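You operate a simulated robot arm through the tools that you are given. There is no shell and no other tool.

You are at the controls of a simulated two-armed robot. One attempt, no reset.

Task
Switch on drive shelf A, wait for OK, then start replay server 1 and lock its door.

Only the result counts: the job must be done as asked and must still hold three seconds after the hand-in. Knocking over, shifting, dropping, spilling or breaking anything else fails it.

Robot
Two 7-joint arms with fingered hands on one trunk that stands fixed in place. Base frame: the origin is at the foot of the trunk, x ahead of it, y to its left, z up. Readings come in mm, rad, newtons and seconds.
The left shoulder is at [42, 171, 1160], the right one opposite. With the tool pointing down near the work surface each hand reaches from about 100 to 680 mm from the base axis, measured 20 degrees to its own side. Payload 4 kg a hand.
The TCP of each hand is the grasp point between the finger pads, 26 mm short of the fingertips. In the tool frame z runs along the fingers and y along their closing line. The gripper opens to 132 mm; its body begins 73 mm behind the TCP. The gripper is a hand of 4 fingers: y runs from the thumb to the fingers, the wrist lies at [0, 0, -224] in the tool frame, and closing takes about 1.5 s.
Orientation is that of the tool frame in the base frame, as a unit quaternion [w, x, y, z]. With the fingers straight down and closing along the base's y, the tool's x points along the base's -x, its y along +y and its z along -z.

Tools
- The arms move only by the tool send_rows. It takes "left_series", "right_series" or both (then of equal length, played together; a hand with none holds still); each is a list of rows, each an object of numbers (a shift or turn left out is 0, a gripper value left out holds the last): "tx", "ty", "tz": the shift along the tool's x, y, z in m; "wx", "wy", "wz": the turn, a rotation vector about the tool's x, y, z in rad. In form: [{"tx": .., "ty": .., "tz": .., "wx": .., "wy": .., "wz": ..}, ...]. A call has 1 to 20 rows; each row shifts and turns the commanded pose from where the row before left it, along the tool's axes as they then stand. "left_hand" and "right_hand" are, for a hand that has rows, the finger opening in m, from 0 to 0.132, set as the call begins (left out, the last holds). A row lasts 0.2 s, in which the tool goes at most 50 mm and 0.15 rad; a call with a longer step from one row to the next is refused whole, and so is a gripper value outside its range. Where a pose cannot be reached the arm comes as near as it can. A force on the tool above 60 N (or 10 N above the force at the start of the call, whichever is more), or a blocked arm, ends the call early, and 0.2 s more pass. The fingers move at their own pace (about 45 mm/s each) and stop on an object; they squeeze with about 22 N. The grip force told is the motor's: it shows also when the fingers shut on nothing. Time passes only in rows, and 0.2 s behind the last, so rows that do not move let the fingers close. It gives the time, the measured TCP pose, the force on the tool (base axes), the opening and the grip force at its end, in the units of the frame above (readings bear some noise), with the torque about the TCP (base axes, N m) and any sound that the robot's microphone picked up.
- Cameras (640 x 400 px; columns grow to the right, rows downward): "scene" is now at [122.7, 39.6, 1342.9]; the picture's right is [0.58, -0.81, -0.00], its down [-0.33, -0.24, -0.91] and it looks along [0.74, 0.53, -0.41] (base axes); focal length 214 px, centre (320, 200). "left" rides on the left gripper at [-68, 2, -97] in its tool frame; the picture's right is [-0.03, -1.00, 0.00], its down [0.82, -0.02, -0.58] and it looks along [0.58, -0.02, 0.82] (tool axes); focal length 270 px, centre (320, 200). "right" rides on the right gripper at [68, 2, -97] in its tool frame; the picture's right is [-0.02, 1.00, 0.00], its down [-0.82, -0.02, -0.58] and it looks along [-0.58, -0.01, 0.82] (tool axes); focal length 270 px, centre (320, 200). There is no depth. A picture from a camera that has moved, and an enlarged one, comes with that camera's place and axes in the base frame and with its lens. The place of the scene camera against the robot may be out by one fixed shift of up to 25 mm in any direction.
- get_image(camera): a new picture of that camera. No time passes.
- slide_trunk(by): moves the trunk up (or, below 0, down) by that many mm; the arms and the scene camera ride with it, the base frame stays. It gives what a move gives, with no picture.
- set_fingers(finger1, finger2, finger3, thumb_bend, hand): sets how far each is bent, from 0 (flat) to 100 (curled in); at 30 the hand is open as for a grip, at 70 the pads meet at the TCP. One left out holds its place. A second passes; each finger stops where it meets its share of the squeeze, and holds until it gets a number again. A gripper value or a shape takes the hand back. It gives what a move gives, with no picture; readings hold the bend of each and the force on the fingers (four entries, about 0 where the hand has none), thumb and palm.
- set_grasp(shape, hand): the hand has 4 fingers and takes this shape, open, in about a second: jaw (thumb against the fingers, like two jaws); tri (thumb and two fingers); tip (a fingertip pinch); poke (one finger out to press); point (the index stretched); flat (the hand flat); cup (the hand cupped); fist (a fist). The gripper value then closes the fingers along that shape, each until it touches; the sizes above hold for jaw. It gives what a move gives, with no picture.
- aim_head(pan, tilt): turns the head with the scene camera to pan (to the left, within 1.501 rad either way) and tilt (down, from -0.506 to 1.204), counted from straight ahead of the robot (the tilt from the chest, where the trunk bows). It gives what a move gives.
- zoom(camera, box): a new picture of the part [left, top, right, bottom] of that camera's present view, enlarged. No time passes.
- sign_off(): hands the job in; it is judged then, once.

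Nothing tells you positions but the pictures and the camera data. Unless the task says otherwise, let go and move clear before handing in.

The tools are called after "Request:" as name(argument=value, ...) on one line, values as JSON. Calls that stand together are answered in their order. send_rows: Moves the arms, as the interface text tells. Its arguments: {"type":"object","properties":{"left_series":{"type":"array"},"left_hand":{"type":"number"},"right_series":{"type":"array"},"right_hand":{"type":"number"}},"required":[]} The other tools are called the same way: slide_trunk (by) moves the trunk up or down; set_grasp (shape, hand) gives the hand a shape; set_fingers (finger1, finger2, finger3, thumb_bend, hand) moves the fingers one by one; aim_head (pan, tilt) turns the head that bears the scene camera; get_image (camera) takes a picture; zoom (camera, box) takes an enlarged picture of a part of a camera's view; sign_off () hands the job in.

At the start:

```text
time: 0.0
left_tcp_pos: [303.1, 433.3, 1317.0]
left_ee_rot: [0.0, -0.002, 1.0, -0.001]
left_wrist_force: [0.3, 0.5, -0.6]
left_wrist_torque: [-0.03, 0.03, -0.02]
left_finger_gap: 132.0
left_grip_force: 0.0
left_shape: jaw
left_bend: [30.0, 30.0, 30.0, 30.0]
left_finger forces: [0.0, 0.0, 0.0, 0.0, 0.0, 0.0]
right_tcp_pos: [467.1, 59.5, 1351.9]
right_ee_rot: [0.0, 0.0, 1.0, 0.0]
right_wrist_force: [1.7, 0.3, -0.2]
right_wrist_torque: [-0.01, 0.0, -0.03]
right_finger_gap: 131.9
right_grip_force: 0.0
right_shape: jaw
right_bend: [30.0, 30.0, 30.0, 30.0]
right_finger forces: [0.1, 0.0, 0.0, 0.0, 0.1, 0.0]
trunk travel left (down, up): [-389.0, 367.0]
head pan, tilt (commanded): [0.62, 0.417]
```

scene: 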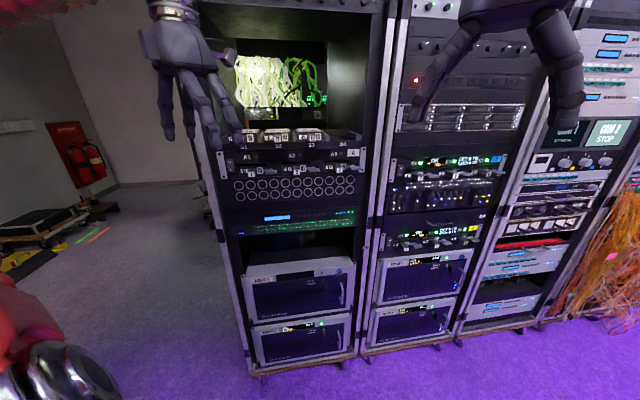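
right: 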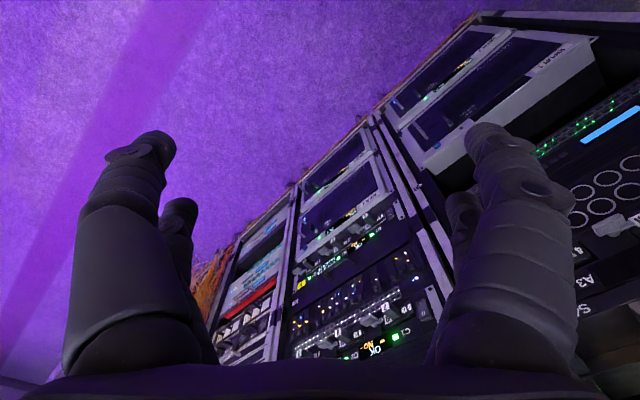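
left: 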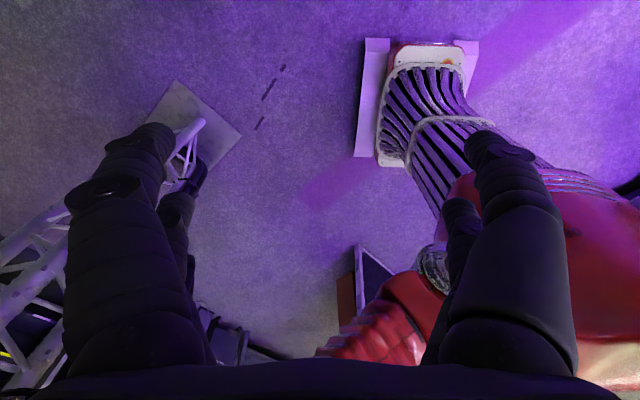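

I see several equipment racks ahead and to the left, with the hands partly blocking the view. I'll zoom into the scene camera to read the labels before moving anything.

Request:
zoom(camera="scene", box=[200, 110, 380, 240])

Request:
zoom(camera="scene", box=[360, 130, 520, 260])

Request:
zoom(camera="scene", box=[220, 230, 380, 380])

Request:
zoom(camera="scene", box=[350, 230, 510, 360])

Request:
zoom(camera="scene", box=[480, 100, 640, 260])

```text
3.08 times, centred on (290, 175) of scene
camera zoom: at [122.7, 39.6, 1342.9], right [0.58, -0.81, 0.0], down [-0.33, -0.24, -0.91], along [0.74, 0.53, -0.41], focal length 660 px, centre (412, 277)
```

zoom: 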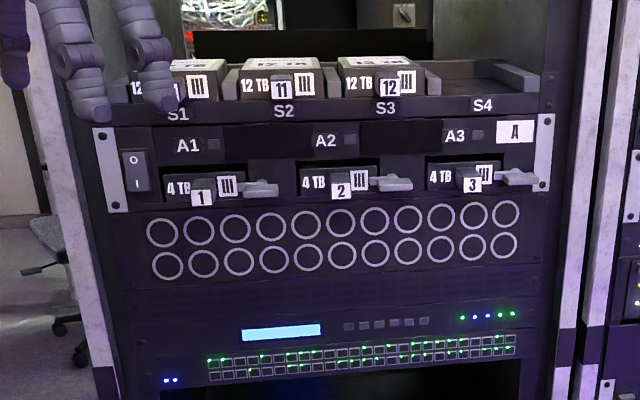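

```text
3.08 times, centred on (440, 195) of scene
camera zoom: at [122.7, 39.6, 1342.9], right [0.58, -0.81, 0.0], down [-0.33, -0.24, -0.91], along [0.74, 0.53, -0.41], focal length 660 px, centre (-49, 215)
```

zoom: 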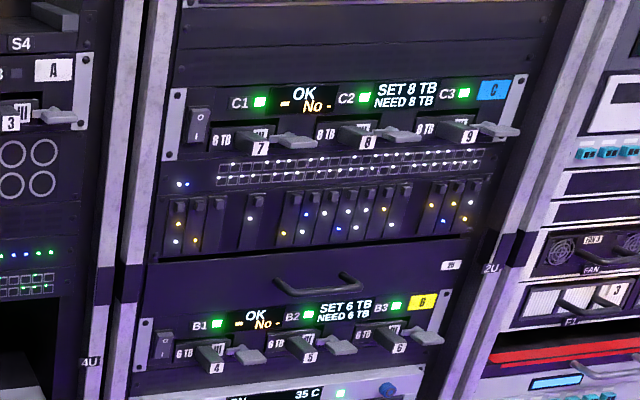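

```text
2.67 times, centred on (300, 305) of scene
camera zoom: at [122.7, 39.6, 1342.9], right [0.58, -0.81, 0.0], down [-0.33, -0.24, -0.91], along [0.74, 0.53, -0.41], focal length 572 px, centre (373, -80)
```

zoom: 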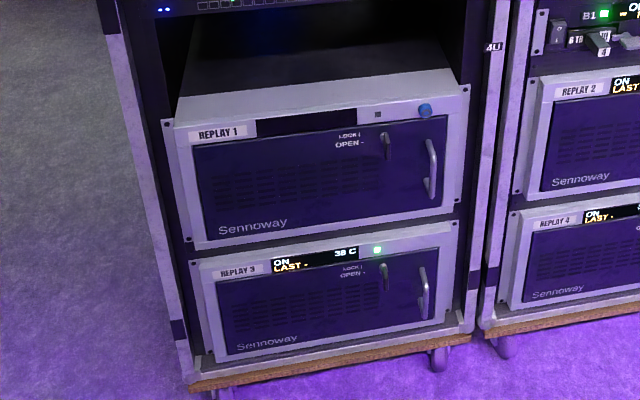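

```text
3.08 times, centred on (430, 295) of scene
camera zoom: at [122.7, 39.6, 1342.9], right [0.58, -0.81, 0.0], down [-0.33, -0.24, -0.91], along [0.74, 0.53, -0.41], focal length 660 px, centre (-18, -92)
```

zoom: 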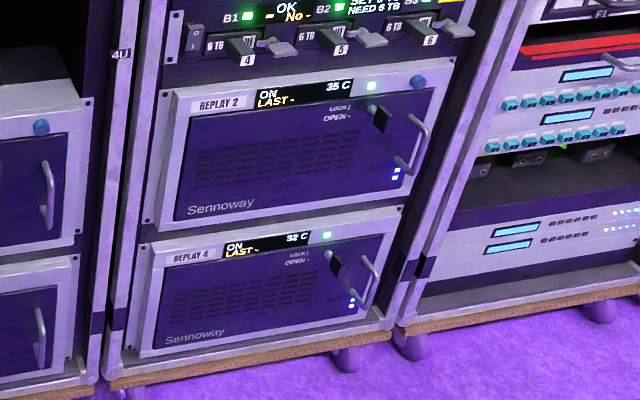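

```text
2.50 times, centred on (560, 180) of scene
camera zoom: at [122.7, 39.6, 1342.9], right [0.58, -0.81, 0.0], down [-0.33, -0.24, -0.91], along [0.74, 0.53, -0.41], focal length 536 px, centre (-280, 250)
```

zoom: 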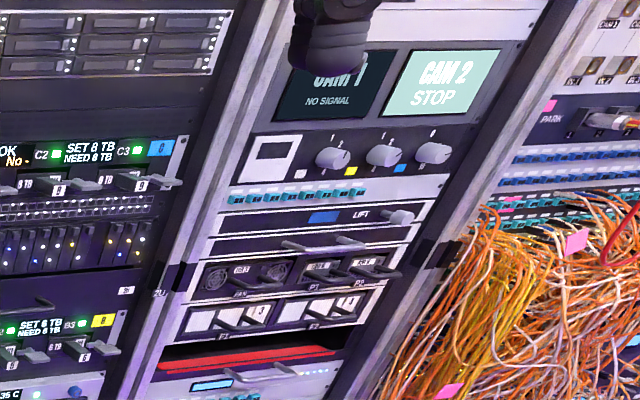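

Shelf A (rocker switch on its left) and Replay 1 (button, latch and door below) are in the left rack. I'll zoom in closer on these parts to read their markings.

Request:
zoom(camera="scene", box=[300, 255, 360, 320])

Request:
zoom(camera="scene", box=[430, 240, 480, 290])

Request:
zoom(camera="scene", box=[220, 140, 290, 185])

Request:
zoom(camera="scene", box=[290, 140, 370, 185])

Request:
zoom(camera="scene", box=[400, 145, 500, 190])

Request:
zoom(camera="scene", box=[240, 255, 310, 300])

```text
6.15 times, centred on (330, 288) of scene
camera zoom: at [122.7, 39.6, 1342.9], right [0.58, -0.81, 0.0], down [-0.33, -0.24, -0.91], along [0.74, 0.53, -0.41], focal length 1320 px, centre (258, -338)
```

zoom: 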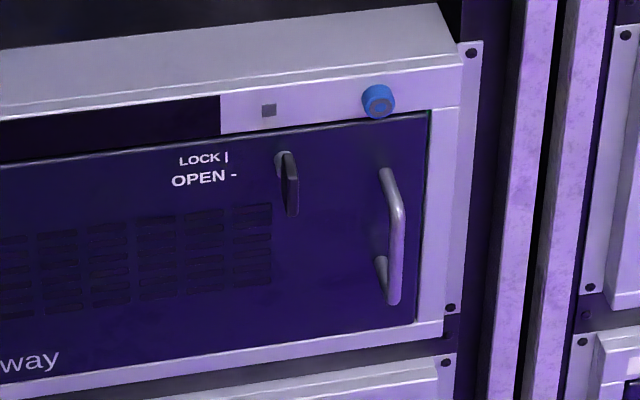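

```text
8.00 times, centred on (455, 265) of scene
camera zoom: at [122.7, 39.6, 1342.9], right [0.58, -0.81, 0.0], down [-0.33, -0.24, -0.91], along [0.74, 0.53, -0.41], focal length 1716 px, centre (-760, -320)
```

zoom: 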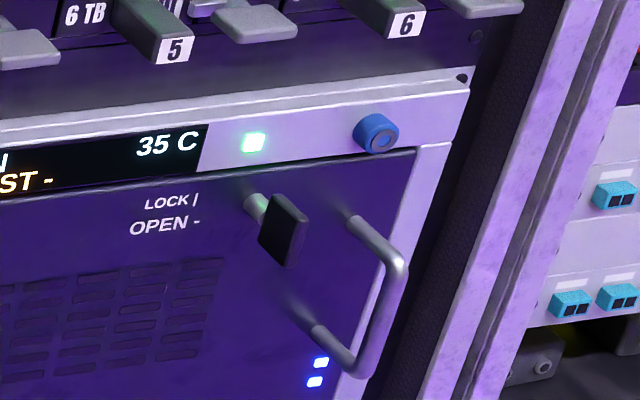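

```text
8.89 times, centred on (255, 162) of scene
camera zoom: at [122.7, 39.6, 1342.9], right [0.58, -0.81, 0.0], down [-0.33, -0.24, -0.91], along [0.74, 0.53, -0.41], focal length 1906 px, centre (898, 533)
```

zoom: 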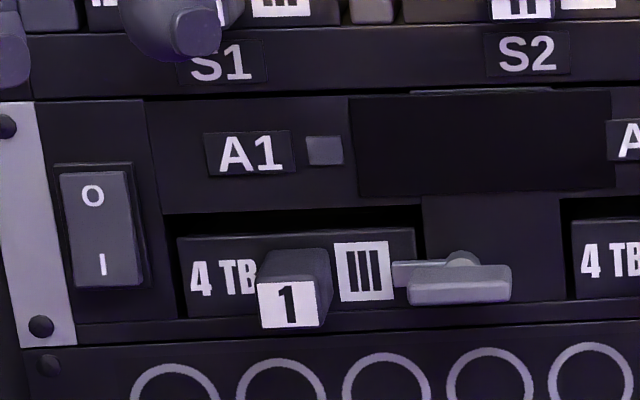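

```text
8.00 times, centred on (330, 162) of scene
camera zoom: at [122.7, 39.6, 1342.9], right [0.58, -0.81, 0.0], down [-0.33, -0.24, -0.91], along [0.74, 0.53, -0.41], focal length 1716 px, centre (240, 500)
```

zoom: 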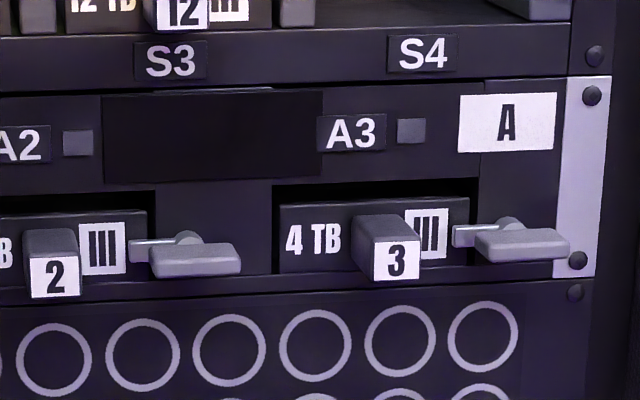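

```text
6.40 times, centred on (450, 168) of scene
camera zoom: at [122.7, 39.6, 1342.9], right [0.58, -0.81, 0.0], down [-0.33, -0.24, -0.91], along [0.74, 0.53, -0.41], focal length 1373 px, centre (-512, 408)
```

zoom: 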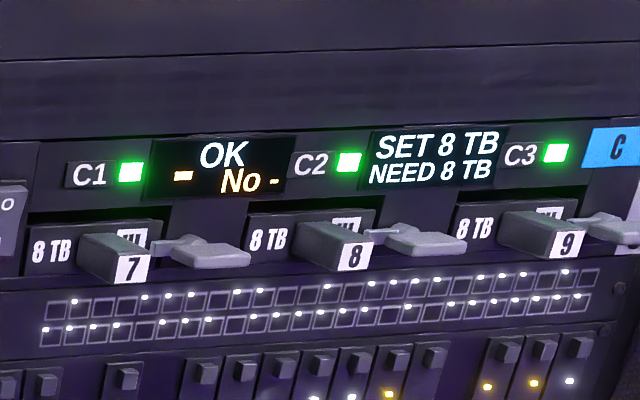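

```text
8.89 times, centred on (275, 278) of scene
camera zoom: at [122.7, 39.6, 1342.9], right [0.58, -0.81, 0.0], down [-0.33, -0.24, -0.91], along [0.74, 0.53, -0.41], focal length 1906 px, centre (720, -489)
```

zoom: 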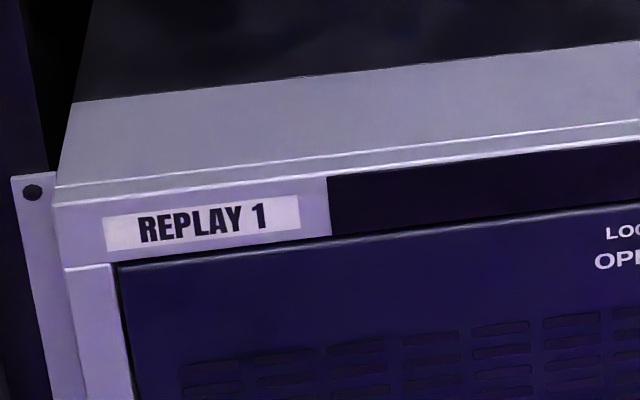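

The left rack is turned about 45° toward me. Its front plane is about 830 mm from the base axis, with the shelf A switch near (503, 667, 1150) and Replay 1 around z 520-690. I'll set the left hand to poke and turn it toward the rack, staying well clear of it.

Request:
set_grasp(shape="poke", hand="left")

Request:
send_rows(left_series=[{"tx": -0.0245, "tz": 0.026, "wy": -0.1428}, {"tx": -0.0206, "tz": 0.0247, "wy": -0.1428}, {"tx": -0.0169, "tz": 0.0228, "wy": -0.1428}, {"tx": -0.0134, "tz": 0.0204, "wy": -0.1428}, {"tx": -0.0104, "tz": 0.0175, "wy": -0.1428}, {"tx": -0.0078, "tz": 0.0143, "wy": -0.1428}, {"tx": -0.0057, "tz": 0.0106, "wy": -0.1428}, {"tx": -0.0041, "tz": 0.0068, "wy": -0.1428}, {"tx": -0.0031, "tz": 0.0028, "wy": -0.1428}, {"tx": -0.0027, "tz": -0.0014, "wy": -0.1428}, {"tx": -0.0029, "tz": -0.0056, "wy": -0.1428}])

Request:
get_image(camera="left")

Request:
get_image(camera="scene")

```text
time: 0.9
left_tcp_pos: [304.9, 433.5, 1317.1]
left_ee_rot: [0.0, -0.001, 1.0, 0.0]
left_wrist_force: [-0.1, 0.3, 0.0]
left_wrist_torque: [0.01, 0.01, 0.0]
left_finger_gap: 0.2
left_grip_force: 0.1
left_shape: poke
left_bend: [100.0, 100.0, 100.0, 34.0]
left_finger forces: [0.0, 0.0, 0.1, 0.0, 0.1, 0.0]
right_tcp_pos: [468.9, 58.3, 1352.9]
right_ee_rot: [0.001, 0.0, 1.0, 0.0]
right_wrist_force: [-0.1, 0.7, -0.5]
right_wrist_torque: [0.03, 0.0, 0.02]
right_finger_gap: 131.9
right_grip_force: 0.1
right_shape: jaw
right_bend: [30.0, 30.0, 30.0, 30.0]
right_finger forces: [0.0, 0.0, 0.1, 0.1, 0.0, 0.0]
trunk travel left (down, up): [-389.0, 367.0]
head pan, tilt (commanded): [0.62, 0.417]
```

```text
time: 3.3
left_tcp_pos: [446.5, 434.0, 1229.8]
left_ee_rot: [0.708, -0.001, 0.706, 0.001]
left_wrist_force: [0.3, 0.4, -0.8]
left_wrist_torque: [0.01, 0.0, 0.0]
left_finger_gap: 0.2
left_grip_force: 0.1
left_shape: poke
left_bend: [100.0, 100.0, 100.0, 34.0]
left_finger forces: [0.0, 0.0, 0.0, 0.1, 0.1, 0.0]
right_tcp_pos: [467.2, 58.9, 1353.2]
right_ee_rot: [-0.001, 0.0, 1.0, 0.001]
right_wrist_force: [-0.2, 0.4, 0.5]
right_wrist_torque: [0.0, -0.01, -0.02]
right_finger_gap: 132.0
right_grip_force: 0.1
right_shape: jaw
right_bend: [30.0, 30.0, 30.0, 30.0]
right_finger forces: [0.0, 0.1, 0.0, 0.0, 0.0, 0.0]
trunk travel left (down, up): [-389.0, 367.0]
head pan, tilt (commanded): [0.62, 0.417]
```

```text
taken
camera left: at [348.5, 435.2, 1297.9], right [0.0, -1.0, 0.03], down [-0.58, -0.02, -0.82], along [0.82, -0.01, -0.58], focal length 270 px, centre (320, 200)
```

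left: 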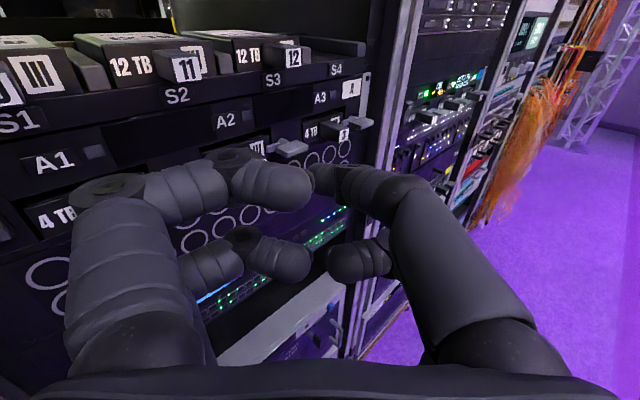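

```text
taken
camera scene: at [122.8, 39.5, 1342.9], right [0.58, -0.81, 0.0], down [-0.33, -0.24, -0.91], along [0.74, 0.53, -0.41], focal length 214 px, centre (320, 200)
```

scene: 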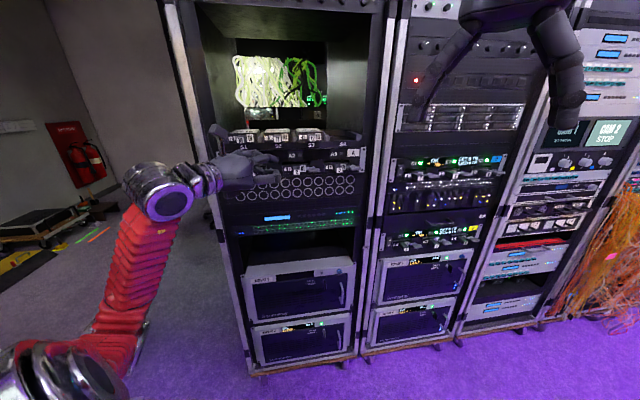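

The left hand now points forward with its camera above it. I need to see what the poke shape looks like, so I'll zoom in on the hand.

Request:
zoom(camera="left", box=[60, 130, 540, 400])

Request:
zoom(camera="scene", box=[120, 110, 320, 230])

```text
1.33 times, centred on (300, 265) of left
camera zoom: at [348.5, 435.2, 1297.9], right [0.0, -1.0, 0.03], down [-0.58, -0.02, -0.82], along [0.82, -0.01, -0.58], focal length 360 px, centre (347, 113)
```

zoom: 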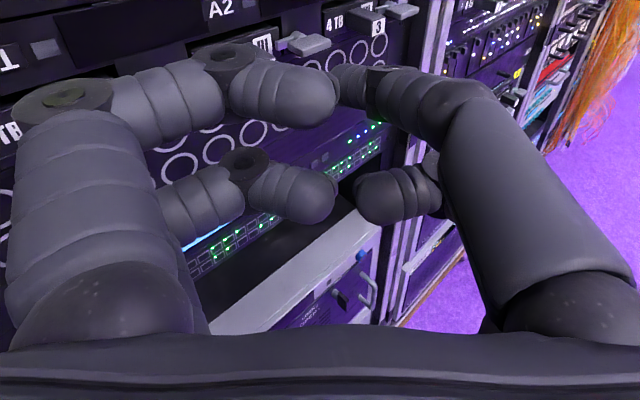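

```text
3.20 times, centred on (220, 170) of scene
camera zoom: at [122.8, 39.5, 1342.9], right [0.58, -0.81, 0.0], down [-0.33, -0.24, -0.91], along [0.74, 0.53, -0.41], focal length 686 px, centre (640, 296)
```

zoom: 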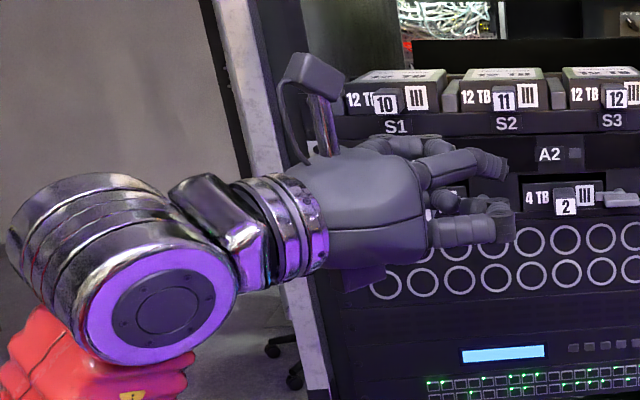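

In the poke shape no finger clearly stands out in front. I'll try the point shape and compare.

Request:
set_grasp(shape="point", hand="left")

Request:
get_image(camera="left")

Request:
zoom(camera="scene", box=[120, 110, 320, 230])

```text
time: 4.2
left_tcp_pos: [446.9, 433.0, 1229.5]
left_ee_rot: [0.707, 0.0, 0.708, -0.001]
left_wrist_force: [0.1, 0.3, 0.8]
left_wrist_torque: [0.01, 0.0, 0.02]
left_finger_gap: 0.0
left_grip_force: 0.1
left_shape: point
left_bend: [24.0, 99.0, 100.0, 39.0]
left_finger forces: [0.0, 0.0, 0.1, 0.0, 0.1, 0.0]
right_tcp_pos: [467.4, 59.3, 1353.1]
right_ee_rot: [0.0, 0.0, 1.0, 0.0]
right_wrist_force: [-0.7, -0.2, 0.3]
right_wrist_torque: [-0.01, -0.02, 0.03]
right_finger_gap: 132.1
right_grip_force: 0.1
right_shape: jaw
right_bend: [30.0, 30.0, 30.0, 30.0]
right_finger forces: [0.1, 0.0, 0.0, 0.0, 0.0, 0.1]
trunk travel left (down, up): [-389.0, 367.0]
head pan, tilt (commanded): [0.62, 0.417]
```

```text
taken
camera left: at [349.1, 435.3, 1297.9], right [0.0, -1.0, 0.03], down [-0.58, -0.02, -0.82], along [0.82, -0.01, -0.58], focal length 270 px, centre (320, 200)
```

left: 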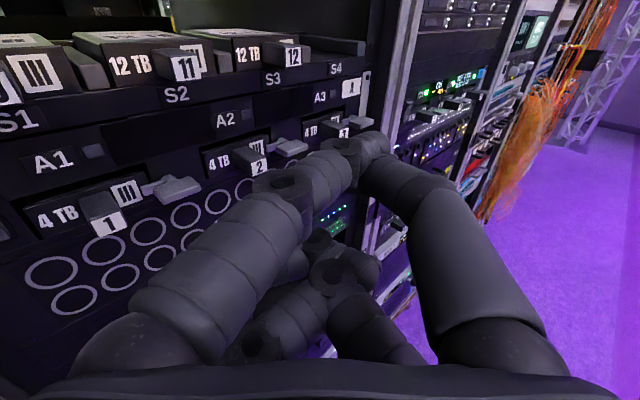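

```text
3.20 times, centred on (220, 170) of scene
camera zoom: at [122.8, 39.5, 1342.9], right [0.58, -0.81, 0.0], down [-0.33, -0.24, -0.91], along [0.74, 0.53, -0.41], focal length 686 px, centre (640, 296)
```

zoom: 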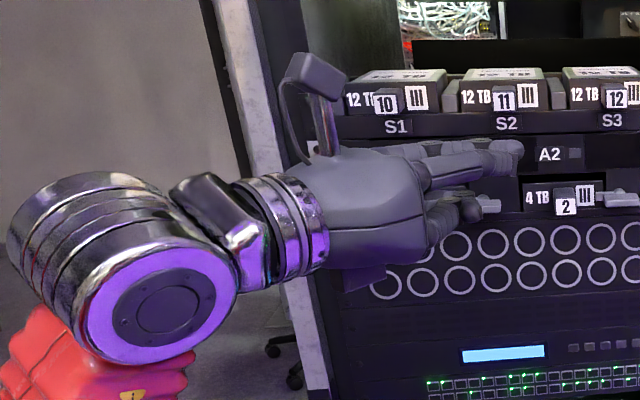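

The point shape stretches finger 1 (upper left in the camera view). I'll straighten it fully and curl the others to get a clean pressing tip.

Request:
set_fingers(hand="left", finger1=5, finger2=100, finger3=100, thumb_bend=90)

Request:
get_image(camera="left")

Request:
zoom(camera="scene", box=[120, 110, 320, 230])

```text
time: 5.2
left_tcp_pos: [446.4, 433.9, 1230.9]
left_ee_rot: [0.707, -0.001, 0.707, 0.001]
left_wrist_force: [1.0, -0.1, 0.3]
left_wrist_torque: [0.03, 0.01, -0.01]
left_finger_gap: 0.0
left_grip_force: 0.1
left_shape: fingers
left_bend: [87.0, 90.0, 100.0, 83.0]
left_finger forces: [0.0, 0.0, 0.0, 0.1, 0.1, 0.0]
right_tcp_pos: [467.7, 58.1, 1353.7]
right_ee_rot: [0.0, 0.0, 1.0, 0.0]
right_wrist_force: [-0.6, 0.2, -0.2]
right_wrist_torque: [0.0, 0.0, 0.01]
right_finger_gap: 131.9
right_grip_force: 0.1
right_shape: jaw
right_bend: [30.0, 30.0, 30.0, 30.0]
right_finger forces: [0.0, 0.0, 0.1, 0.0, 0.0, 0.0]
trunk travel left (down, up): [-389.0, 367.0]
head pan, tilt (commanded): [0.62, 0.417]
```

```text
taken
camera left: at [349.0, 435.4, 1297.8], right [0.0, -1.0, 0.03], down [-0.58, -0.02, -0.82], along [0.82, -0.01, -0.58], focal length 270 px, centre (320, 200)
```

left: 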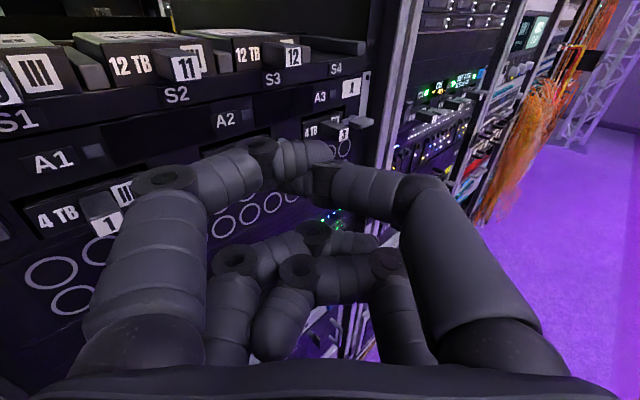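

```text
3.20 times, centred on (220, 170) of scene
camera zoom: at [122.8, 39.5, 1342.9], right [0.58, -0.81, 0.0], down [-0.33, -0.24, -0.91], along [0.74, 0.53, -0.41], focal length 686 px, centre (640, 296)
```

zoom: 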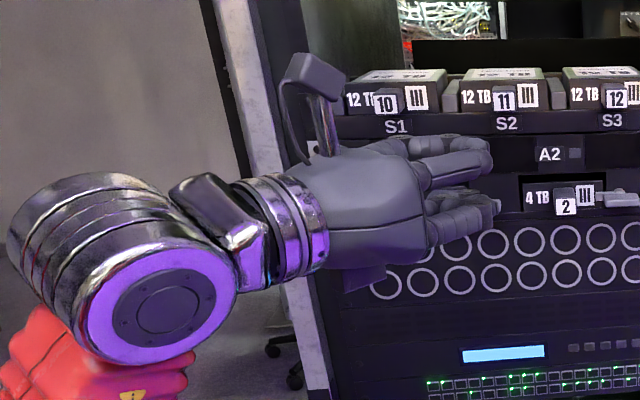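

The bend readings don't match what I asked for, so the fingers may still be moving. I'll let some time pass and read them again.

Request:
send_rows(left_series=[{}, {}, {}, {}, {}])

Request:
get_image(camera="left")

```text
time: 6.4
left_tcp_pos: [446.3, 433.5, 1229.8]
left_ee_rot: [0.707, -0.001, 0.708, 0.0]
left_wrist_force: [-1.0, 0.2, 1.2]
left_wrist_torque: [-0.03, -0.03, -0.01]
left_finger_gap: 0.0
left_grip_force: 0.0
left_shape: fingers
left_bend: [88.0, 90.0, 100.0, 83.0]
left_finger forces: [0.1, 0.0, 0.1, 0.1, 0.0, 0.0]
right_tcp_pos: [468.5, 59.0, 1352.8]
right_ee_rot: [0.0, 0.001, 1.0, 0.0]
right_wrist_force: [0.4, -0.7, 0.2]
right_wrist_torque: [-0.01, 0.04, -0.01]
right_finger_gap: 131.6
right_grip_force: 0.1
right_shape: jaw
right_bend: [30.0, 30.0, 30.0, 30.0]
right_finger forces: [0.1, 0.0, 0.0, 0.0, 0.1, 0.0]
trunk travel left (down, up): [-389.0, 367.0]
head pan, tilt (commanded): [0.62, 0.417]
```

```text
taken
camera left: at [349.0, 435.4, 1297.8], right [0.0, -1.0, 0.03], down [-0.58, -0.02, -0.82], along [0.82, -0.01, -0.58], focal length 270 px, centre (320, 200)
```

left: 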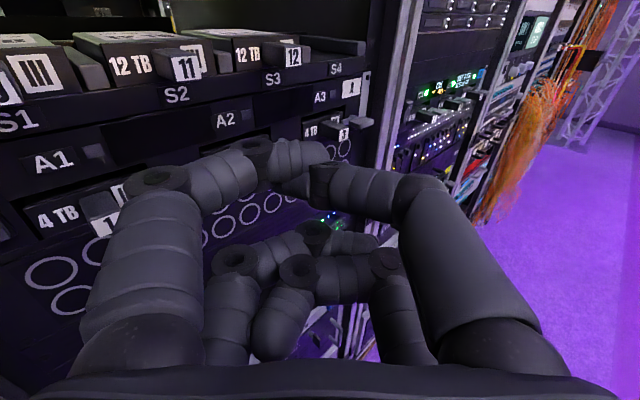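

Finger 1 may have been caught by the thumb. I'll reopen to jaw, then move the fingers one at a time to see how they map.

Request:
set_grasp(shape="jaw", hand="left")

Request:
set_fingers(hand="left", finger1=0)

Request:
get_image(camera="left")

Request:
zoom(camera="scene", box=[120, 110, 320, 230])

```text
time: 7.3
left_tcp_pos: [446.9, 432.9, 1229.1]
left_ee_rot: [0.707, -0.001, 0.708, 0.0]
left_wrist_force: [0.4, 0.2, 0.4]
left_wrist_torque: [0.0, 0.0, 0.0]
left_finger_gap: 132.0
left_grip_force: 0.1
left_shape: jaw
left_bend: [30.0, 30.0, 30.0, 30.0]
left_finger forces: [0.0, 0.1, 0.0, 0.0, 0.0, 0.0]
right_tcp_pos: [467.6, 58.6, 1352.8]
right_ee_rot: [0.0, 0.0, 1.0, 0.0]
right_wrist_force: [0.8, 1.3, -0.5]
right_wrist_torque: [0.03, -0.02, -0.02]
right_finger_gap: 132.0
right_grip_force: 0.0
right_shape: jaw
right_bend: [30.0, 30.0, 30.0, 30.0]
right_finger forces: [0.0, 0.0, 0.0, 0.0, 0.0, 0.0]
trunk travel left (down, up): [-389.0, 367.0]
head pan, tilt (commanded): [0.62, 0.417]
```

```text
time: 8.3
left_tcp_pos: [445.4, 433.7, 1228.6]
left_ee_rot: [0.706, -0.001, 0.708, 0.0]
left_wrist_force: [0.5, -0.4, 0.4]
left_wrist_torque: [0.01, -0.01, -0.04]
left_finger_gap: 162.8
left_grip_force: 0.0
left_shape: fingers
left_bend: [0.0, 30.0, 30.0, 30.0]
left_finger forces: [0.0, 0.0, 0.0, 0.0, 0.1, 0.1]
right_tcp_pos: [467.8, 58.8, 1352.0]
right_ee_rot: [0.0, 0.0, 1.0, -0.001]
right_wrist_force: [0.3, -0.4, 0.2]
right_wrist_torque: [0.0, -0.02, 0.04]
right_finger_gap: 132.1
right_grip_force: 0.1
right_shape: jaw
right_bend: [30.0, 30.0, 30.0, 30.0]
right_finger forces: [0.0, 0.1, 0.0, 0.1, 0.0, 0.0]
trunk travel left (down, up): [-389.0, 367.0]
head pan, tilt (commanded): [0.62, 0.417]
```

```text
taken
camera left: at [349.0, 435.3, 1297.8], right [0.0, -1.0, 0.03], down [-0.58, -0.02, -0.82], along [0.82, -0.01, -0.58], focal length 270 px, centre (320, 200)
```

left: 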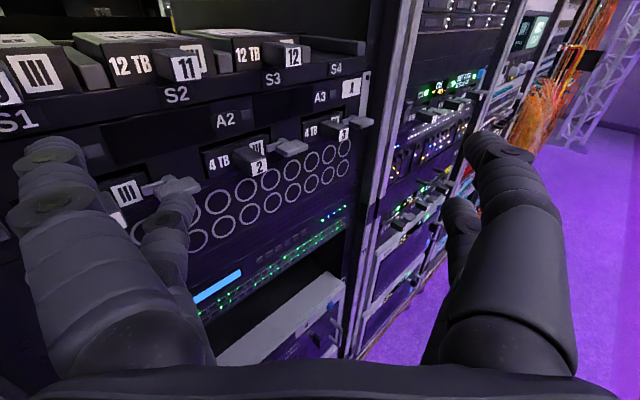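

```text
3.20 times, centred on (220, 170) of scene
camera zoom: at [122.8, 39.5, 1342.9], right [0.58, -0.81, 0.0], down [-0.33, -0.24, -0.91], along [0.74, 0.53, -0.41], focal length 686 px, centre (640, 296)
```

zoom: 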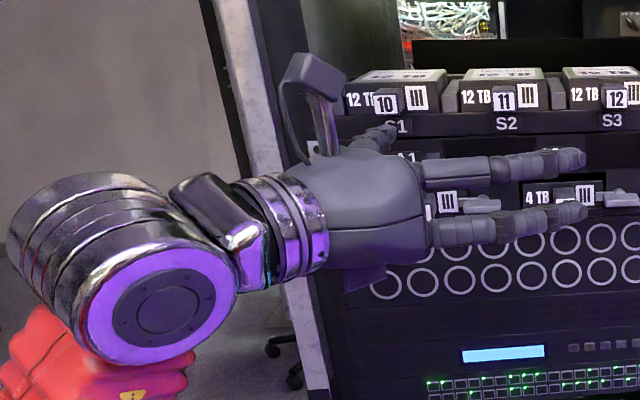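

Finger control works one finger at a time. Next I'll try the tip shape closed, which should give a well-defined pressing point.

Request:
set_grasp(shape="tip", hand="left")

Request:
get_image(camera="left")

Request:
send_rows(left_series=[{}, {}, {}, {}, {}, {}, {}, {}], left_hand=0.0)

Request:
get_image(camera="left")

Request:
zoom(camera="scene", box=[120, 110, 320, 230])

```text
time: 9.2
left_tcp_pos: [445.0, 433.5, 1230.9]
left_ee_rot: [0.707, -0.001, 0.708, 0.001]
left_wrist_force: [0.6, 0.1, 0.2]
left_wrist_torque: [-0.01, 0.0, -0.02]
left_finger_gap: 132.1
left_grip_force: 0.1
left_shape: tip
left_bend: [30.0, 30.0, 30.0, 30.0]
left_finger forces: [0.1, 0.0, 0.1, 0.0, 0.1, 0.0]
right_tcp_pos: [467.7, 58.8, 1353.8]
right_ee_rot: [0.0, 0.0, 1.0, 0.001]
right_wrist_force: [0.4, -0.7, 0.2]
right_wrist_torque: [-0.03, 0.03, 0.01]
right_finger_gap: 131.8
right_grip_force: 0.0
right_shape: jaw
right_bend: [30.0, 30.0, 30.0, 30.0]
right_finger forces: [0.1, 0.1, 0.0, 0.0, 0.0, 0.1]
trunk travel left (down, up): [-389.0, 367.0]
head pan, tilt (commanded): [0.62, 0.417]
```

```text
taken
camera left: at [349.0, 435.3, 1297.8], right [0.0, -1.0, 0.03], down [-0.58, -0.02, -0.82], along [0.82, -0.01, -0.58], focal length 270 px, centre (320, 200)
```

left: 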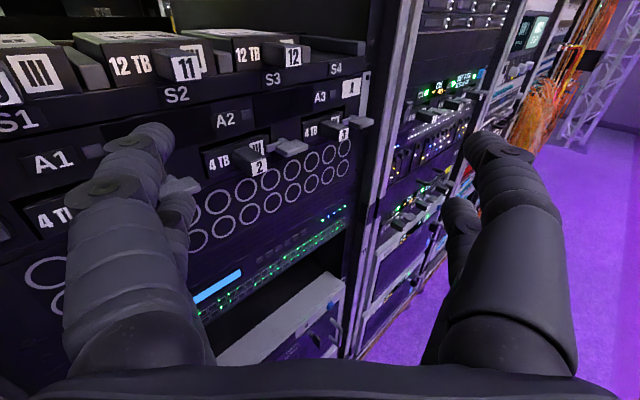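

```text
time: 11.0
left_tcp_pos: [446.7, 433.1, 1228.9]
left_ee_rot: [0.707, -0.001, 0.708, 0.0]
left_wrist_force: [0.2, 0.5, 0.4]
left_wrist_torque: [-0.02, 0.03, 0.0]
left_finger_gap: 0.1
left_grip_force: 12.1
left_shape: tip
left_bend: [61.0, 62.0, 62.0, 70.0]
left_finger forces: [0.0, 0.1, 0.0, 0.0, 0.1, 0.0]
right_tcp_pos: [467.4, 59.2, 1353.8]
right_ee_rot: [0.0, 0.0, 1.0, 0.001]
right_wrist_force: [-0.1, 0.2, -0.2]
right_wrist_torque: [0.02, -0.01, 0.0]
right_finger_gap: 132.0
right_grip_force: 0.2
right_shape: jaw
right_bend: [30.0, 30.0, 30.0, 30.0]
right_finger forces: [0.0, 0.0, 0.1, 0.0, 0.0, 0.0]
trunk travel left (down, up): [-389.0, 367.0]
head pan, tilt (commanded): [0.62, 0.417]
```

```text
taken
camera left: at [349.0, 435.3, 1297.8], right [0.0, -1.0, 0.03], down [-0.58, -0.02, -0.82], along [0.82, -0.01, -0.58], focal length 270 px, centre (320, 200)
```

left: 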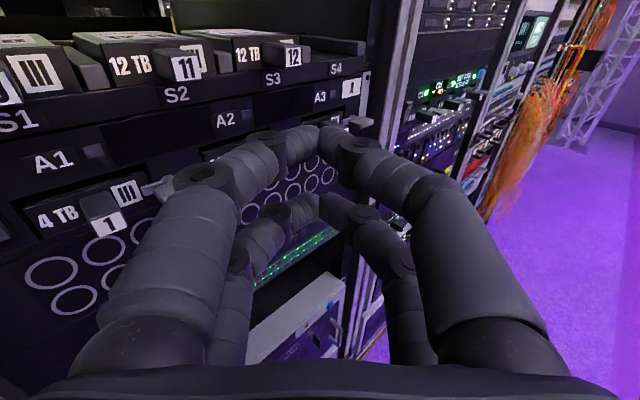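

```text
3.20 times, centred on (220, 170) of scene
camera zoom: at [122.8, 39.5, 1342.9], right [0.58, -0.81, 0.0], down [-0.33, -0.24, -0.91], along [0.74, 0.53, -0.41], focal length 686 px, centre (640, 296)
```

zoom: 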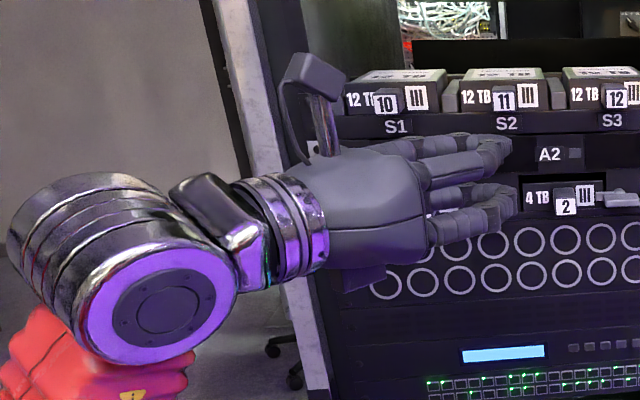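

The hand is two opposed pairs, with the upper pair about 18 mm above the TCP and the lower pair about 18 mm below it. From jaw, I'll keep finger 1 out and curl the rest so one fingertip leads.

Request:
set_grasp(shape="jaw", hand="left")

Request:
set_fingers(hand="left", finger1=40, finger2=100, finger3=100, thumb_bend=100)

Request:
get_image(camera="left")

Request:
zoom(camera="scene", box=[120, 110, 320, 230])

```text
time: 11.9
left_tcp_pos: [446.8, 434.4, 1229.1]
left_ee_rot: [0.707, -0.001, 0.708, 0.0]
left_wrist_force: [-0.4, -0.5, -0.2]
left_wrist_torque: [0.01, 0.02, 0.0]
left_finger_gap: 131.4
left_grip_force: 0.2
left_shape: jaw
left_bend: [30.0, 30.0, 30.0, 30.0]
left_finger forces: [0.1, 0.0, 0.0, 0.0, 0.1, 0.0]
right_tcp_pos: [468.4, 59.9, 1353.6]
right_ee_rot: [0.001, 0.0, 1.0, -0.001]
right_wrist_force: [0.5, -0.1, 0.0]
right_wrist_torque: [0.01, 0.02, 0.01]
right_finger_gap: 131.7
right_grip_force: 0.1
right_shape: jaw
right_bend: [30.0, 30.0, 30.0, 30.0]
right_finger forces: [0.1, 0.0, 0.0, 0.0, 0.0, 0.0]
trunk travel left (down, up): [-389.0, 367.0]
head pan, tilt (commanded): [0.62, 0.417]
```

```text
time: 12.9
left_tcp_pos: [446.9, 433.7, 1229.4]
left_ee_rot: [0.707, -0.001, 0.708, 0.001]
left_wrist_force: [0.4, 0.1, -0.2]
left_wrist_torque: [-0.01, -0.01, -0.02]
left_finger_gap: 39.1
left_grip_force: 0.0
left_shape: fingers
left_bend: [40.0, 74.0, 74.0, 100.0]
left_finger forces: [0.0, 0.1, 0.0, 0.0, 0.0, 0.1]
right_tcp_pos: [467.4, 58.4, 1352.3]
right_ee_rot: [0.0, 0.001, 1.0, 0.0]
right_wrist_force: [0.8, 0.2, -1.1]
right_wrist_torque: [0.01, 0.01, 0.0]
right_finger_gap: 131.9
right_grip_force: 0.0
right_shape: jaw
right_bend: [30.0, 30.0, 30.0, 30.0]
right_finger forces: [0.1, 0.0, 0.1, 0.0, 0.0, 0.0]
trunk travel left (down, up): [-389.0, 367.0]
head pan, tilt (commanded): [0.62, 0.417]
```

```text
taken
camera left: at [349.0, 435.3, 1297.8], right [0.0, -1.0, 0.03], down [-0.58, -0.02, -0.82], along [0.82, -0.01, -0.58], focal length 270 px, centre (320, 200)
```

left: 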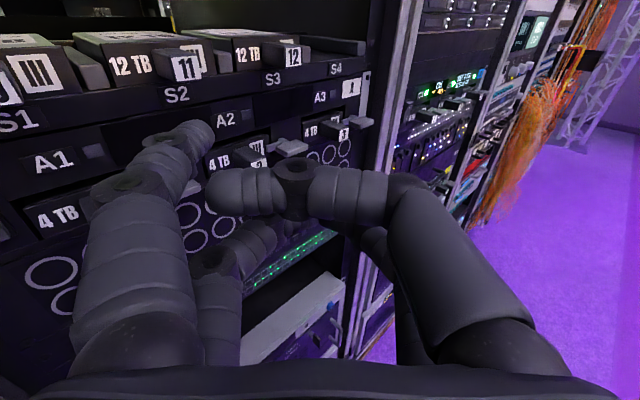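

```text
3.20 times, centred on (220, 170) of scene
camera zoom: at [122.8, 39.5, 1342.9], right [0.58, -0.81, 0.0], down [-0.33, -0.24, -0.91], along [0.74, 0.53, -0.41], focal length 686 px, centre (640, 296)
```

zoom: 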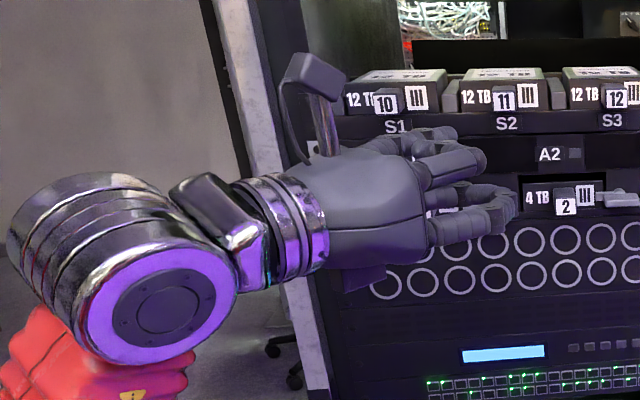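

Fingers 2 and 3 stop against each other. I'll go back to the point shape and look closely at which tip leads.

Request:
set_grasp(shape="point", hand="left")

Request:
zoom(camera="left", box=[220, 80, 520, 280])

Request:
zoom(camera="scene", box=[200, 130, 300, 200])

Request:
set_grasp(shape="poke", hand="left")

Request:
zoom(camera="left", box=[220, 80, 520, 280])

Request:
zoom(camera="scene", box=[200, 130, 300, 200])

```text
time: 13.8
left_tcp_pos: [446.6, 433.5, 1229.9]
left_ee_rot: [0.707, -0.001, 0.708, 0.001]
left_wrist_force: [0.7, 0.1, 0.3]
left_wrist_torque: [0.03, 0.02, 0.03]
left_finger_gap: 0.1
left_grip_force: 0.0
left_shape: point
left_bend: [0.0, 100.0, 100.0, 91.0]
left_finger forces: [0.1, 0.0, 0.0, 0.0, 0.0, 0.0]
right_tcp_pos: [467.8, 59.9, 1352.8]
right_ee_rot: [0.0, 0.001, 1.0, 0.001]
right_wrist_force: [-0.3, 0.1, 0.1]
right_wrist_torque: [-0.01, 0.01, -0.01]
right_finger_gap: 131.9
right_grip_force: 0.0
right_shape: jaw
right_bend: [30.0, 30.0, 30.0, 30.0]
right_finger forces: [0.0, 0.0, 0.1, 0.0, 0.0, 0.0]
trunk travel left (down, up): [-389.0, 367.0]
head pan, tilt (commanded): [0.62, 0.417]
```

```text
2.00 times, centred on (370, 180) of left
camera zoom: at [349.0, 435.3, 1297.8], right [0.0, -1.0, 0.03], down [-0.58, -0.02, -0.82], along [0.82, -0.01, -0.58], focal length 541 px, centre (220, 240)
```

zoom: 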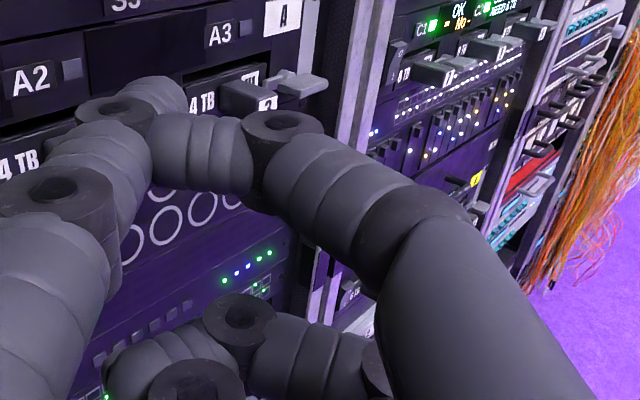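

```text
5.71 times, centred on (250, 165) of scene
camera zoom: at [122.8, 39.5, 1342.9], right [0.58, -0.81, 0.0], down [-0.33, -0.24, -0.91], along [0.74, 0.53, -0.41], focal length 1226 px, centre (720, 400)
```

zoom: 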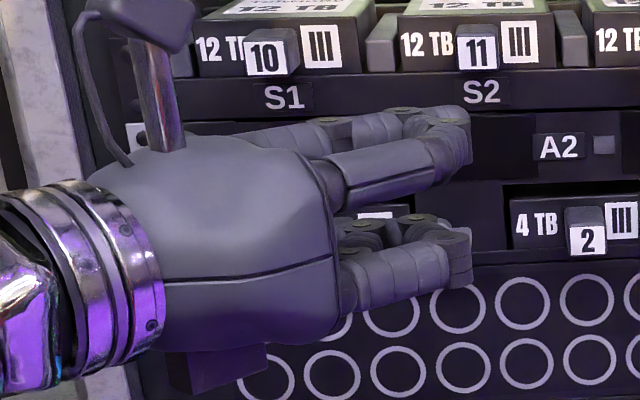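

```text
time: 14.7
left_tcp_pos: [448.2, 433.8, 1231.2]
left_ee_rot: [0.707, -0.001, 0.707, 0.001]
left_wrist_force: [-0.6, -0.1, 0.2]
left_wrist_torque: [-0.06, 0.01, -0.04]
left_finger_gap: 0.0
left_grip_force: 0.0
left_shape: poke
left_bend: [100.0, 100.0, 100.0, 34.0]
left_finger forces: [0.0, 0.0, 0.0, 0.0, 0.0, 0.1]
right_tcp_pos: [466.9, 58.6, 1354.0]
right_ee_rot: [-0.001, 0.0, 1.0, 0.0]
right_wrist_force: [-0.7, 0.3, -0.2]
right_wrist_torque: [0.0, -0.02, 0.01]
right_finger_gap: 131.8
right_grip_force: 0.1
right_shape: jaw
right_bend: [30.0, 30.0, 30.0, 30.0]
right_finger forces: [0.0, 0.1, 0.0, 0.0, 0.0, 0.1]
trunk travel left (down, up): [-389.0, 367.0]
head pan, tilt (commanded): [0.62, 0.417]
```

```text
2.00 times, centred on (370, 180) of left
camera zoom: at [349.0, 435.3, 1297.8], right [0.0, -1.0, 0.03], down [-0.58, -0.02, -0.82], along [0.82, -0.01, -0.58], focal length 541 px, centre (220, 240)
```

zoom: 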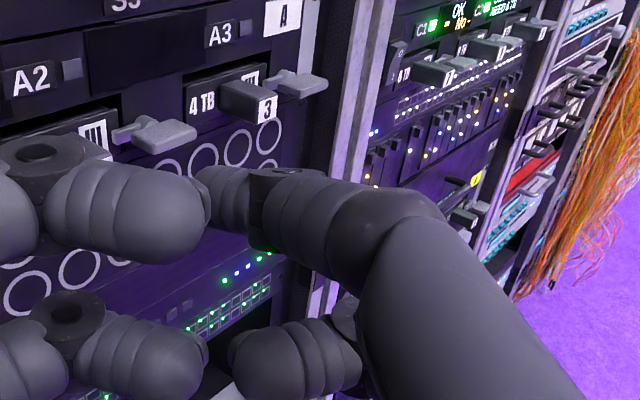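

```text
5.71 times, centred on (250, 165) of scene
camera zoom: at [122.8, 39.5, 1342.9], right [0.58, -0.81, 0.0], down [-0.33, -0.24, -0.91], along [0.74, 0.53, -0.41], focal length 1226 px, centre (720, 400)
```

zoom: 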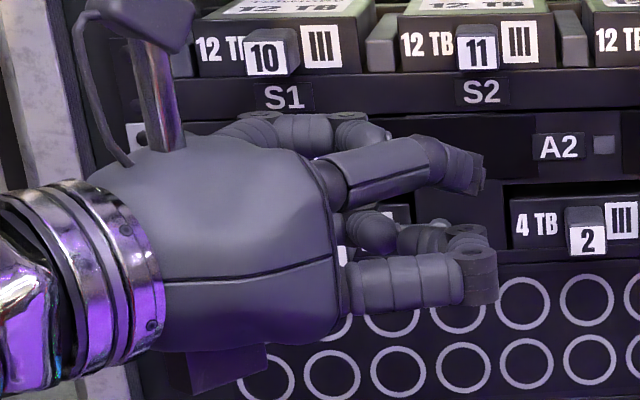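

From a clear start, point gives [0, 100, 100, 90] with finger 1 leading at about (-18, +9, +45) in the tool frame. I'll re-form that shape and yaw the hand 45° to face the rack.

Request:
set_grasp(shape="jaw", hand="left")

Request:
set_fingers(hand="left", finger1=40, finger2=100, finger3=100, thumb_bend=100)

Request:
set_grasp(shape="point", hand="left")

Request:
send_rows(left_series=[{"ty": 0.021, "tz": -0.002, "wx": -0.131}, {"ty": 0.021, "tz": -0.003, "wx": -0.131}, {"ty": 0.021, "tz": -0.004, "wx": -0.131}, {"ty": 0.0215, "tz": -0.005, "wx": -0.131}, {"ty": 0.022, "tz": -0.006, "wx": -0.131}, {"ty": 0.0225, "tz": -0.007, "wx": -0.131}])

Request:
get_image(camera="left")

Request:
get_image(camera="scene")

```text
time: 15.6
left_tcp_pos: [446.5, 432.5, 1230.5]
left_ee_rot: [0.707, -0.001, 0.707, 0.001]
left_wrist_force: [-0.3, 0.1, 0.4]
left_wrist_torque: [0.03, -0.01, 0.0]
left_finger_gap: 132.0
left_grip_force: 0.1
left_shape: jaw
left_bend: [30.0, 30.0, 30.0, 30.0]
left_finger forces: [0.0, 0.1, 0.0, 0.0, 0.0, 0.1]
right_tcp_pos: [469.0, 58.8, 1354.2]
right_ee_rot: [0.001, 0.0, 1.0, 0.0]
right_wrist_force: [0.5, 0.3, -0.2]
right_wrist_torque: [-0.01, 0.01, -0.01]
right_finger_gap: 131.9
right_grip_force: 0.1
right_shape: jaw
right_bend: [30.0, 30.0, 30.0, 30.0]
right_finger forces: [0.0, 0.0, 0.0, 0.1, 0.0, 0.1]
trunk travel left (down, up): [-389.0, 367.0]
head pan, tilt (commanded): [0.62, 0.417]
```

```text
time: 16.6
left_tcp_pos: [446.7, 433.8, 1230.6]
left_ee_rot: [0.707, -0.001, 0.708, 0.0]
left_wrist_force: [-0.8, -0.1, -0.1]
left_wrist_torque: [-0.02, 0.0, 0.0]
left_finger_gap: 38.9
left_grip_force: 0.0
left_shape: fingers
left_bend: [40.0, 74.0, 74.0, 100.0]
left_finger forces: [0.0, 0.0, 0.1, 0.1, 0.0, 0.0]
right_tcp_pos: [466.8, 59.1, 1353.4]
right_ee_rot: [0.0, 0.0, 1.0, 0.0]
right_wrist_force: [0.0, -0.6, -0.2]
right_wrist_torque: [0.01, 0.04, 0.03]
right_finger_gap: 131.8
right_grip_force: 0.1
right_shape: jaw
right_bend: [30.0, 30.0, 30.0, 30.0]
right_finger forces: [0.0, 0.0, 0.1, 0.1, 0.0, 0.0]
trunk travel left (down, up): [-389.0, 367.0]
head pan, tilt (commanded): [0.62, 0.417]
```

```text
time: 17.5
left_tcp_pos: [445.5, 434.6, 1230.6]
left_ee_rot: [0.706, 0.0, 0.708, -0.001]
left_wrist_force: [-0.3, -0.4, 0.3]
left_wrist_torque: [-0.01, -0.01, 0.0]
left_finger_gap: 0.0
left_grip_force: 0.1
left_shape: point
left_bend: [0.0, 100.0, 100.0, 91.0]
left_finger forces: [0.1, 0.0, 0.0, 0.0, 0.0, 0.0]
right_tcp_pos: [468.1, 58.5, 1352.8]
right_ee_rot: [0.0, 0.0, 1.0, 0.0]
right_wrist_force: [-0.1, -1.1, -0.7]
right_wrist_torque: [-0.01, 0.01, -0.01]
right_finger_gap: 132.0
right_grip_force: 0.1
right_shape: jaw
right_bend: [30.0, 30.0, 30.0, 30.0]
right_finger forces: [0.0, 0.0, 0.1, 0.1, 0.1, 0.0]
trunk travel left (down, up): [-389.0, 367.0]
head pan, tilt (commanded): [0.62, 0.417]
```

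```text
time: 19.1
left_tcp_pos: [381.7, 579.1, 1264.3]
left_ee_rot: [0.681, -0.276, 0.632, 0.247]
left_wrist_force: [0.0, 0.1, -0.1]
left_wrist_torque: [-0.03, -0.02, -0.03]
left_finger_gap: 0.0
left_grip_force: 0.2
left_shape: point
left_bend: [0.0, 100.0, 100.0, 50.0]
left_finger forces: [0.0, 0.0, 0.0, 0.1, 0.1, 0.0]
left hand out of reach, approached as far as the arm can: row 1, 2, 3, 4, 5, 6
right_tcp_pos: [467.7, 59.3, 1353.3]
right_ee_rot: [0.0, 0.0, 1.0, 0.001]
right_wrist_force: [-0.2, -0.3, -0.5]
right_wrist_torque: [0.01, 0.03, 0.01]
right_finger_gap: 132.0
right_grip_force: 0.0
right_shape: jaw
right_bend: [30.0, 30.0, 30.0, 30.0]
right_finger forces: [0.0, 0.0, 0.1, 0.0, 0.0, 0.0]
trunk travel left (down, up): [-389.0, 367.0]
head pan, tilt (commanded): [0.62, 0.417]
stopped in row 6 (left hand): the arm was blocked; the commanded pose is now the measured one
```

```text
taken
camera left: at [304.2, 515.0, 1326.7], right [0.68, -0.72, 0.09], down [-0.34, -0.42, -0.84], along [0.65, 0.54, -0.54], focal length 270 px, centre (320, 200)
```

left: 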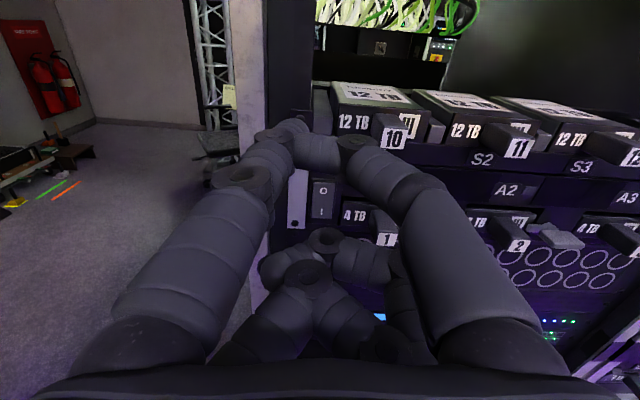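

```text
taken
camera scene: at [123.3, 39.9, 1342.7], right [0.58, -0.81, 0.0], down [-0.33, -0.24, -0.91], along [0.74, 0.53, -0.41], focal length 214 px, centre (320, 200)
```

scene: 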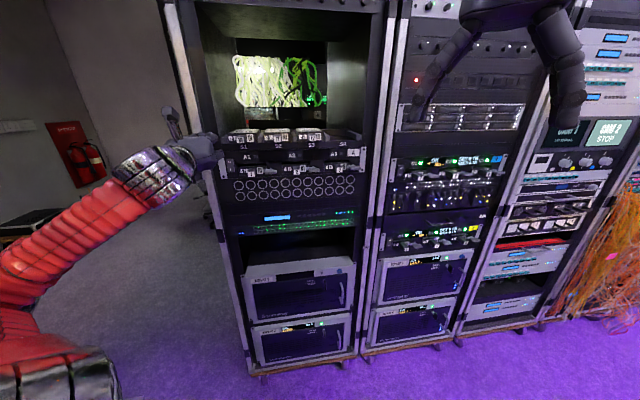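

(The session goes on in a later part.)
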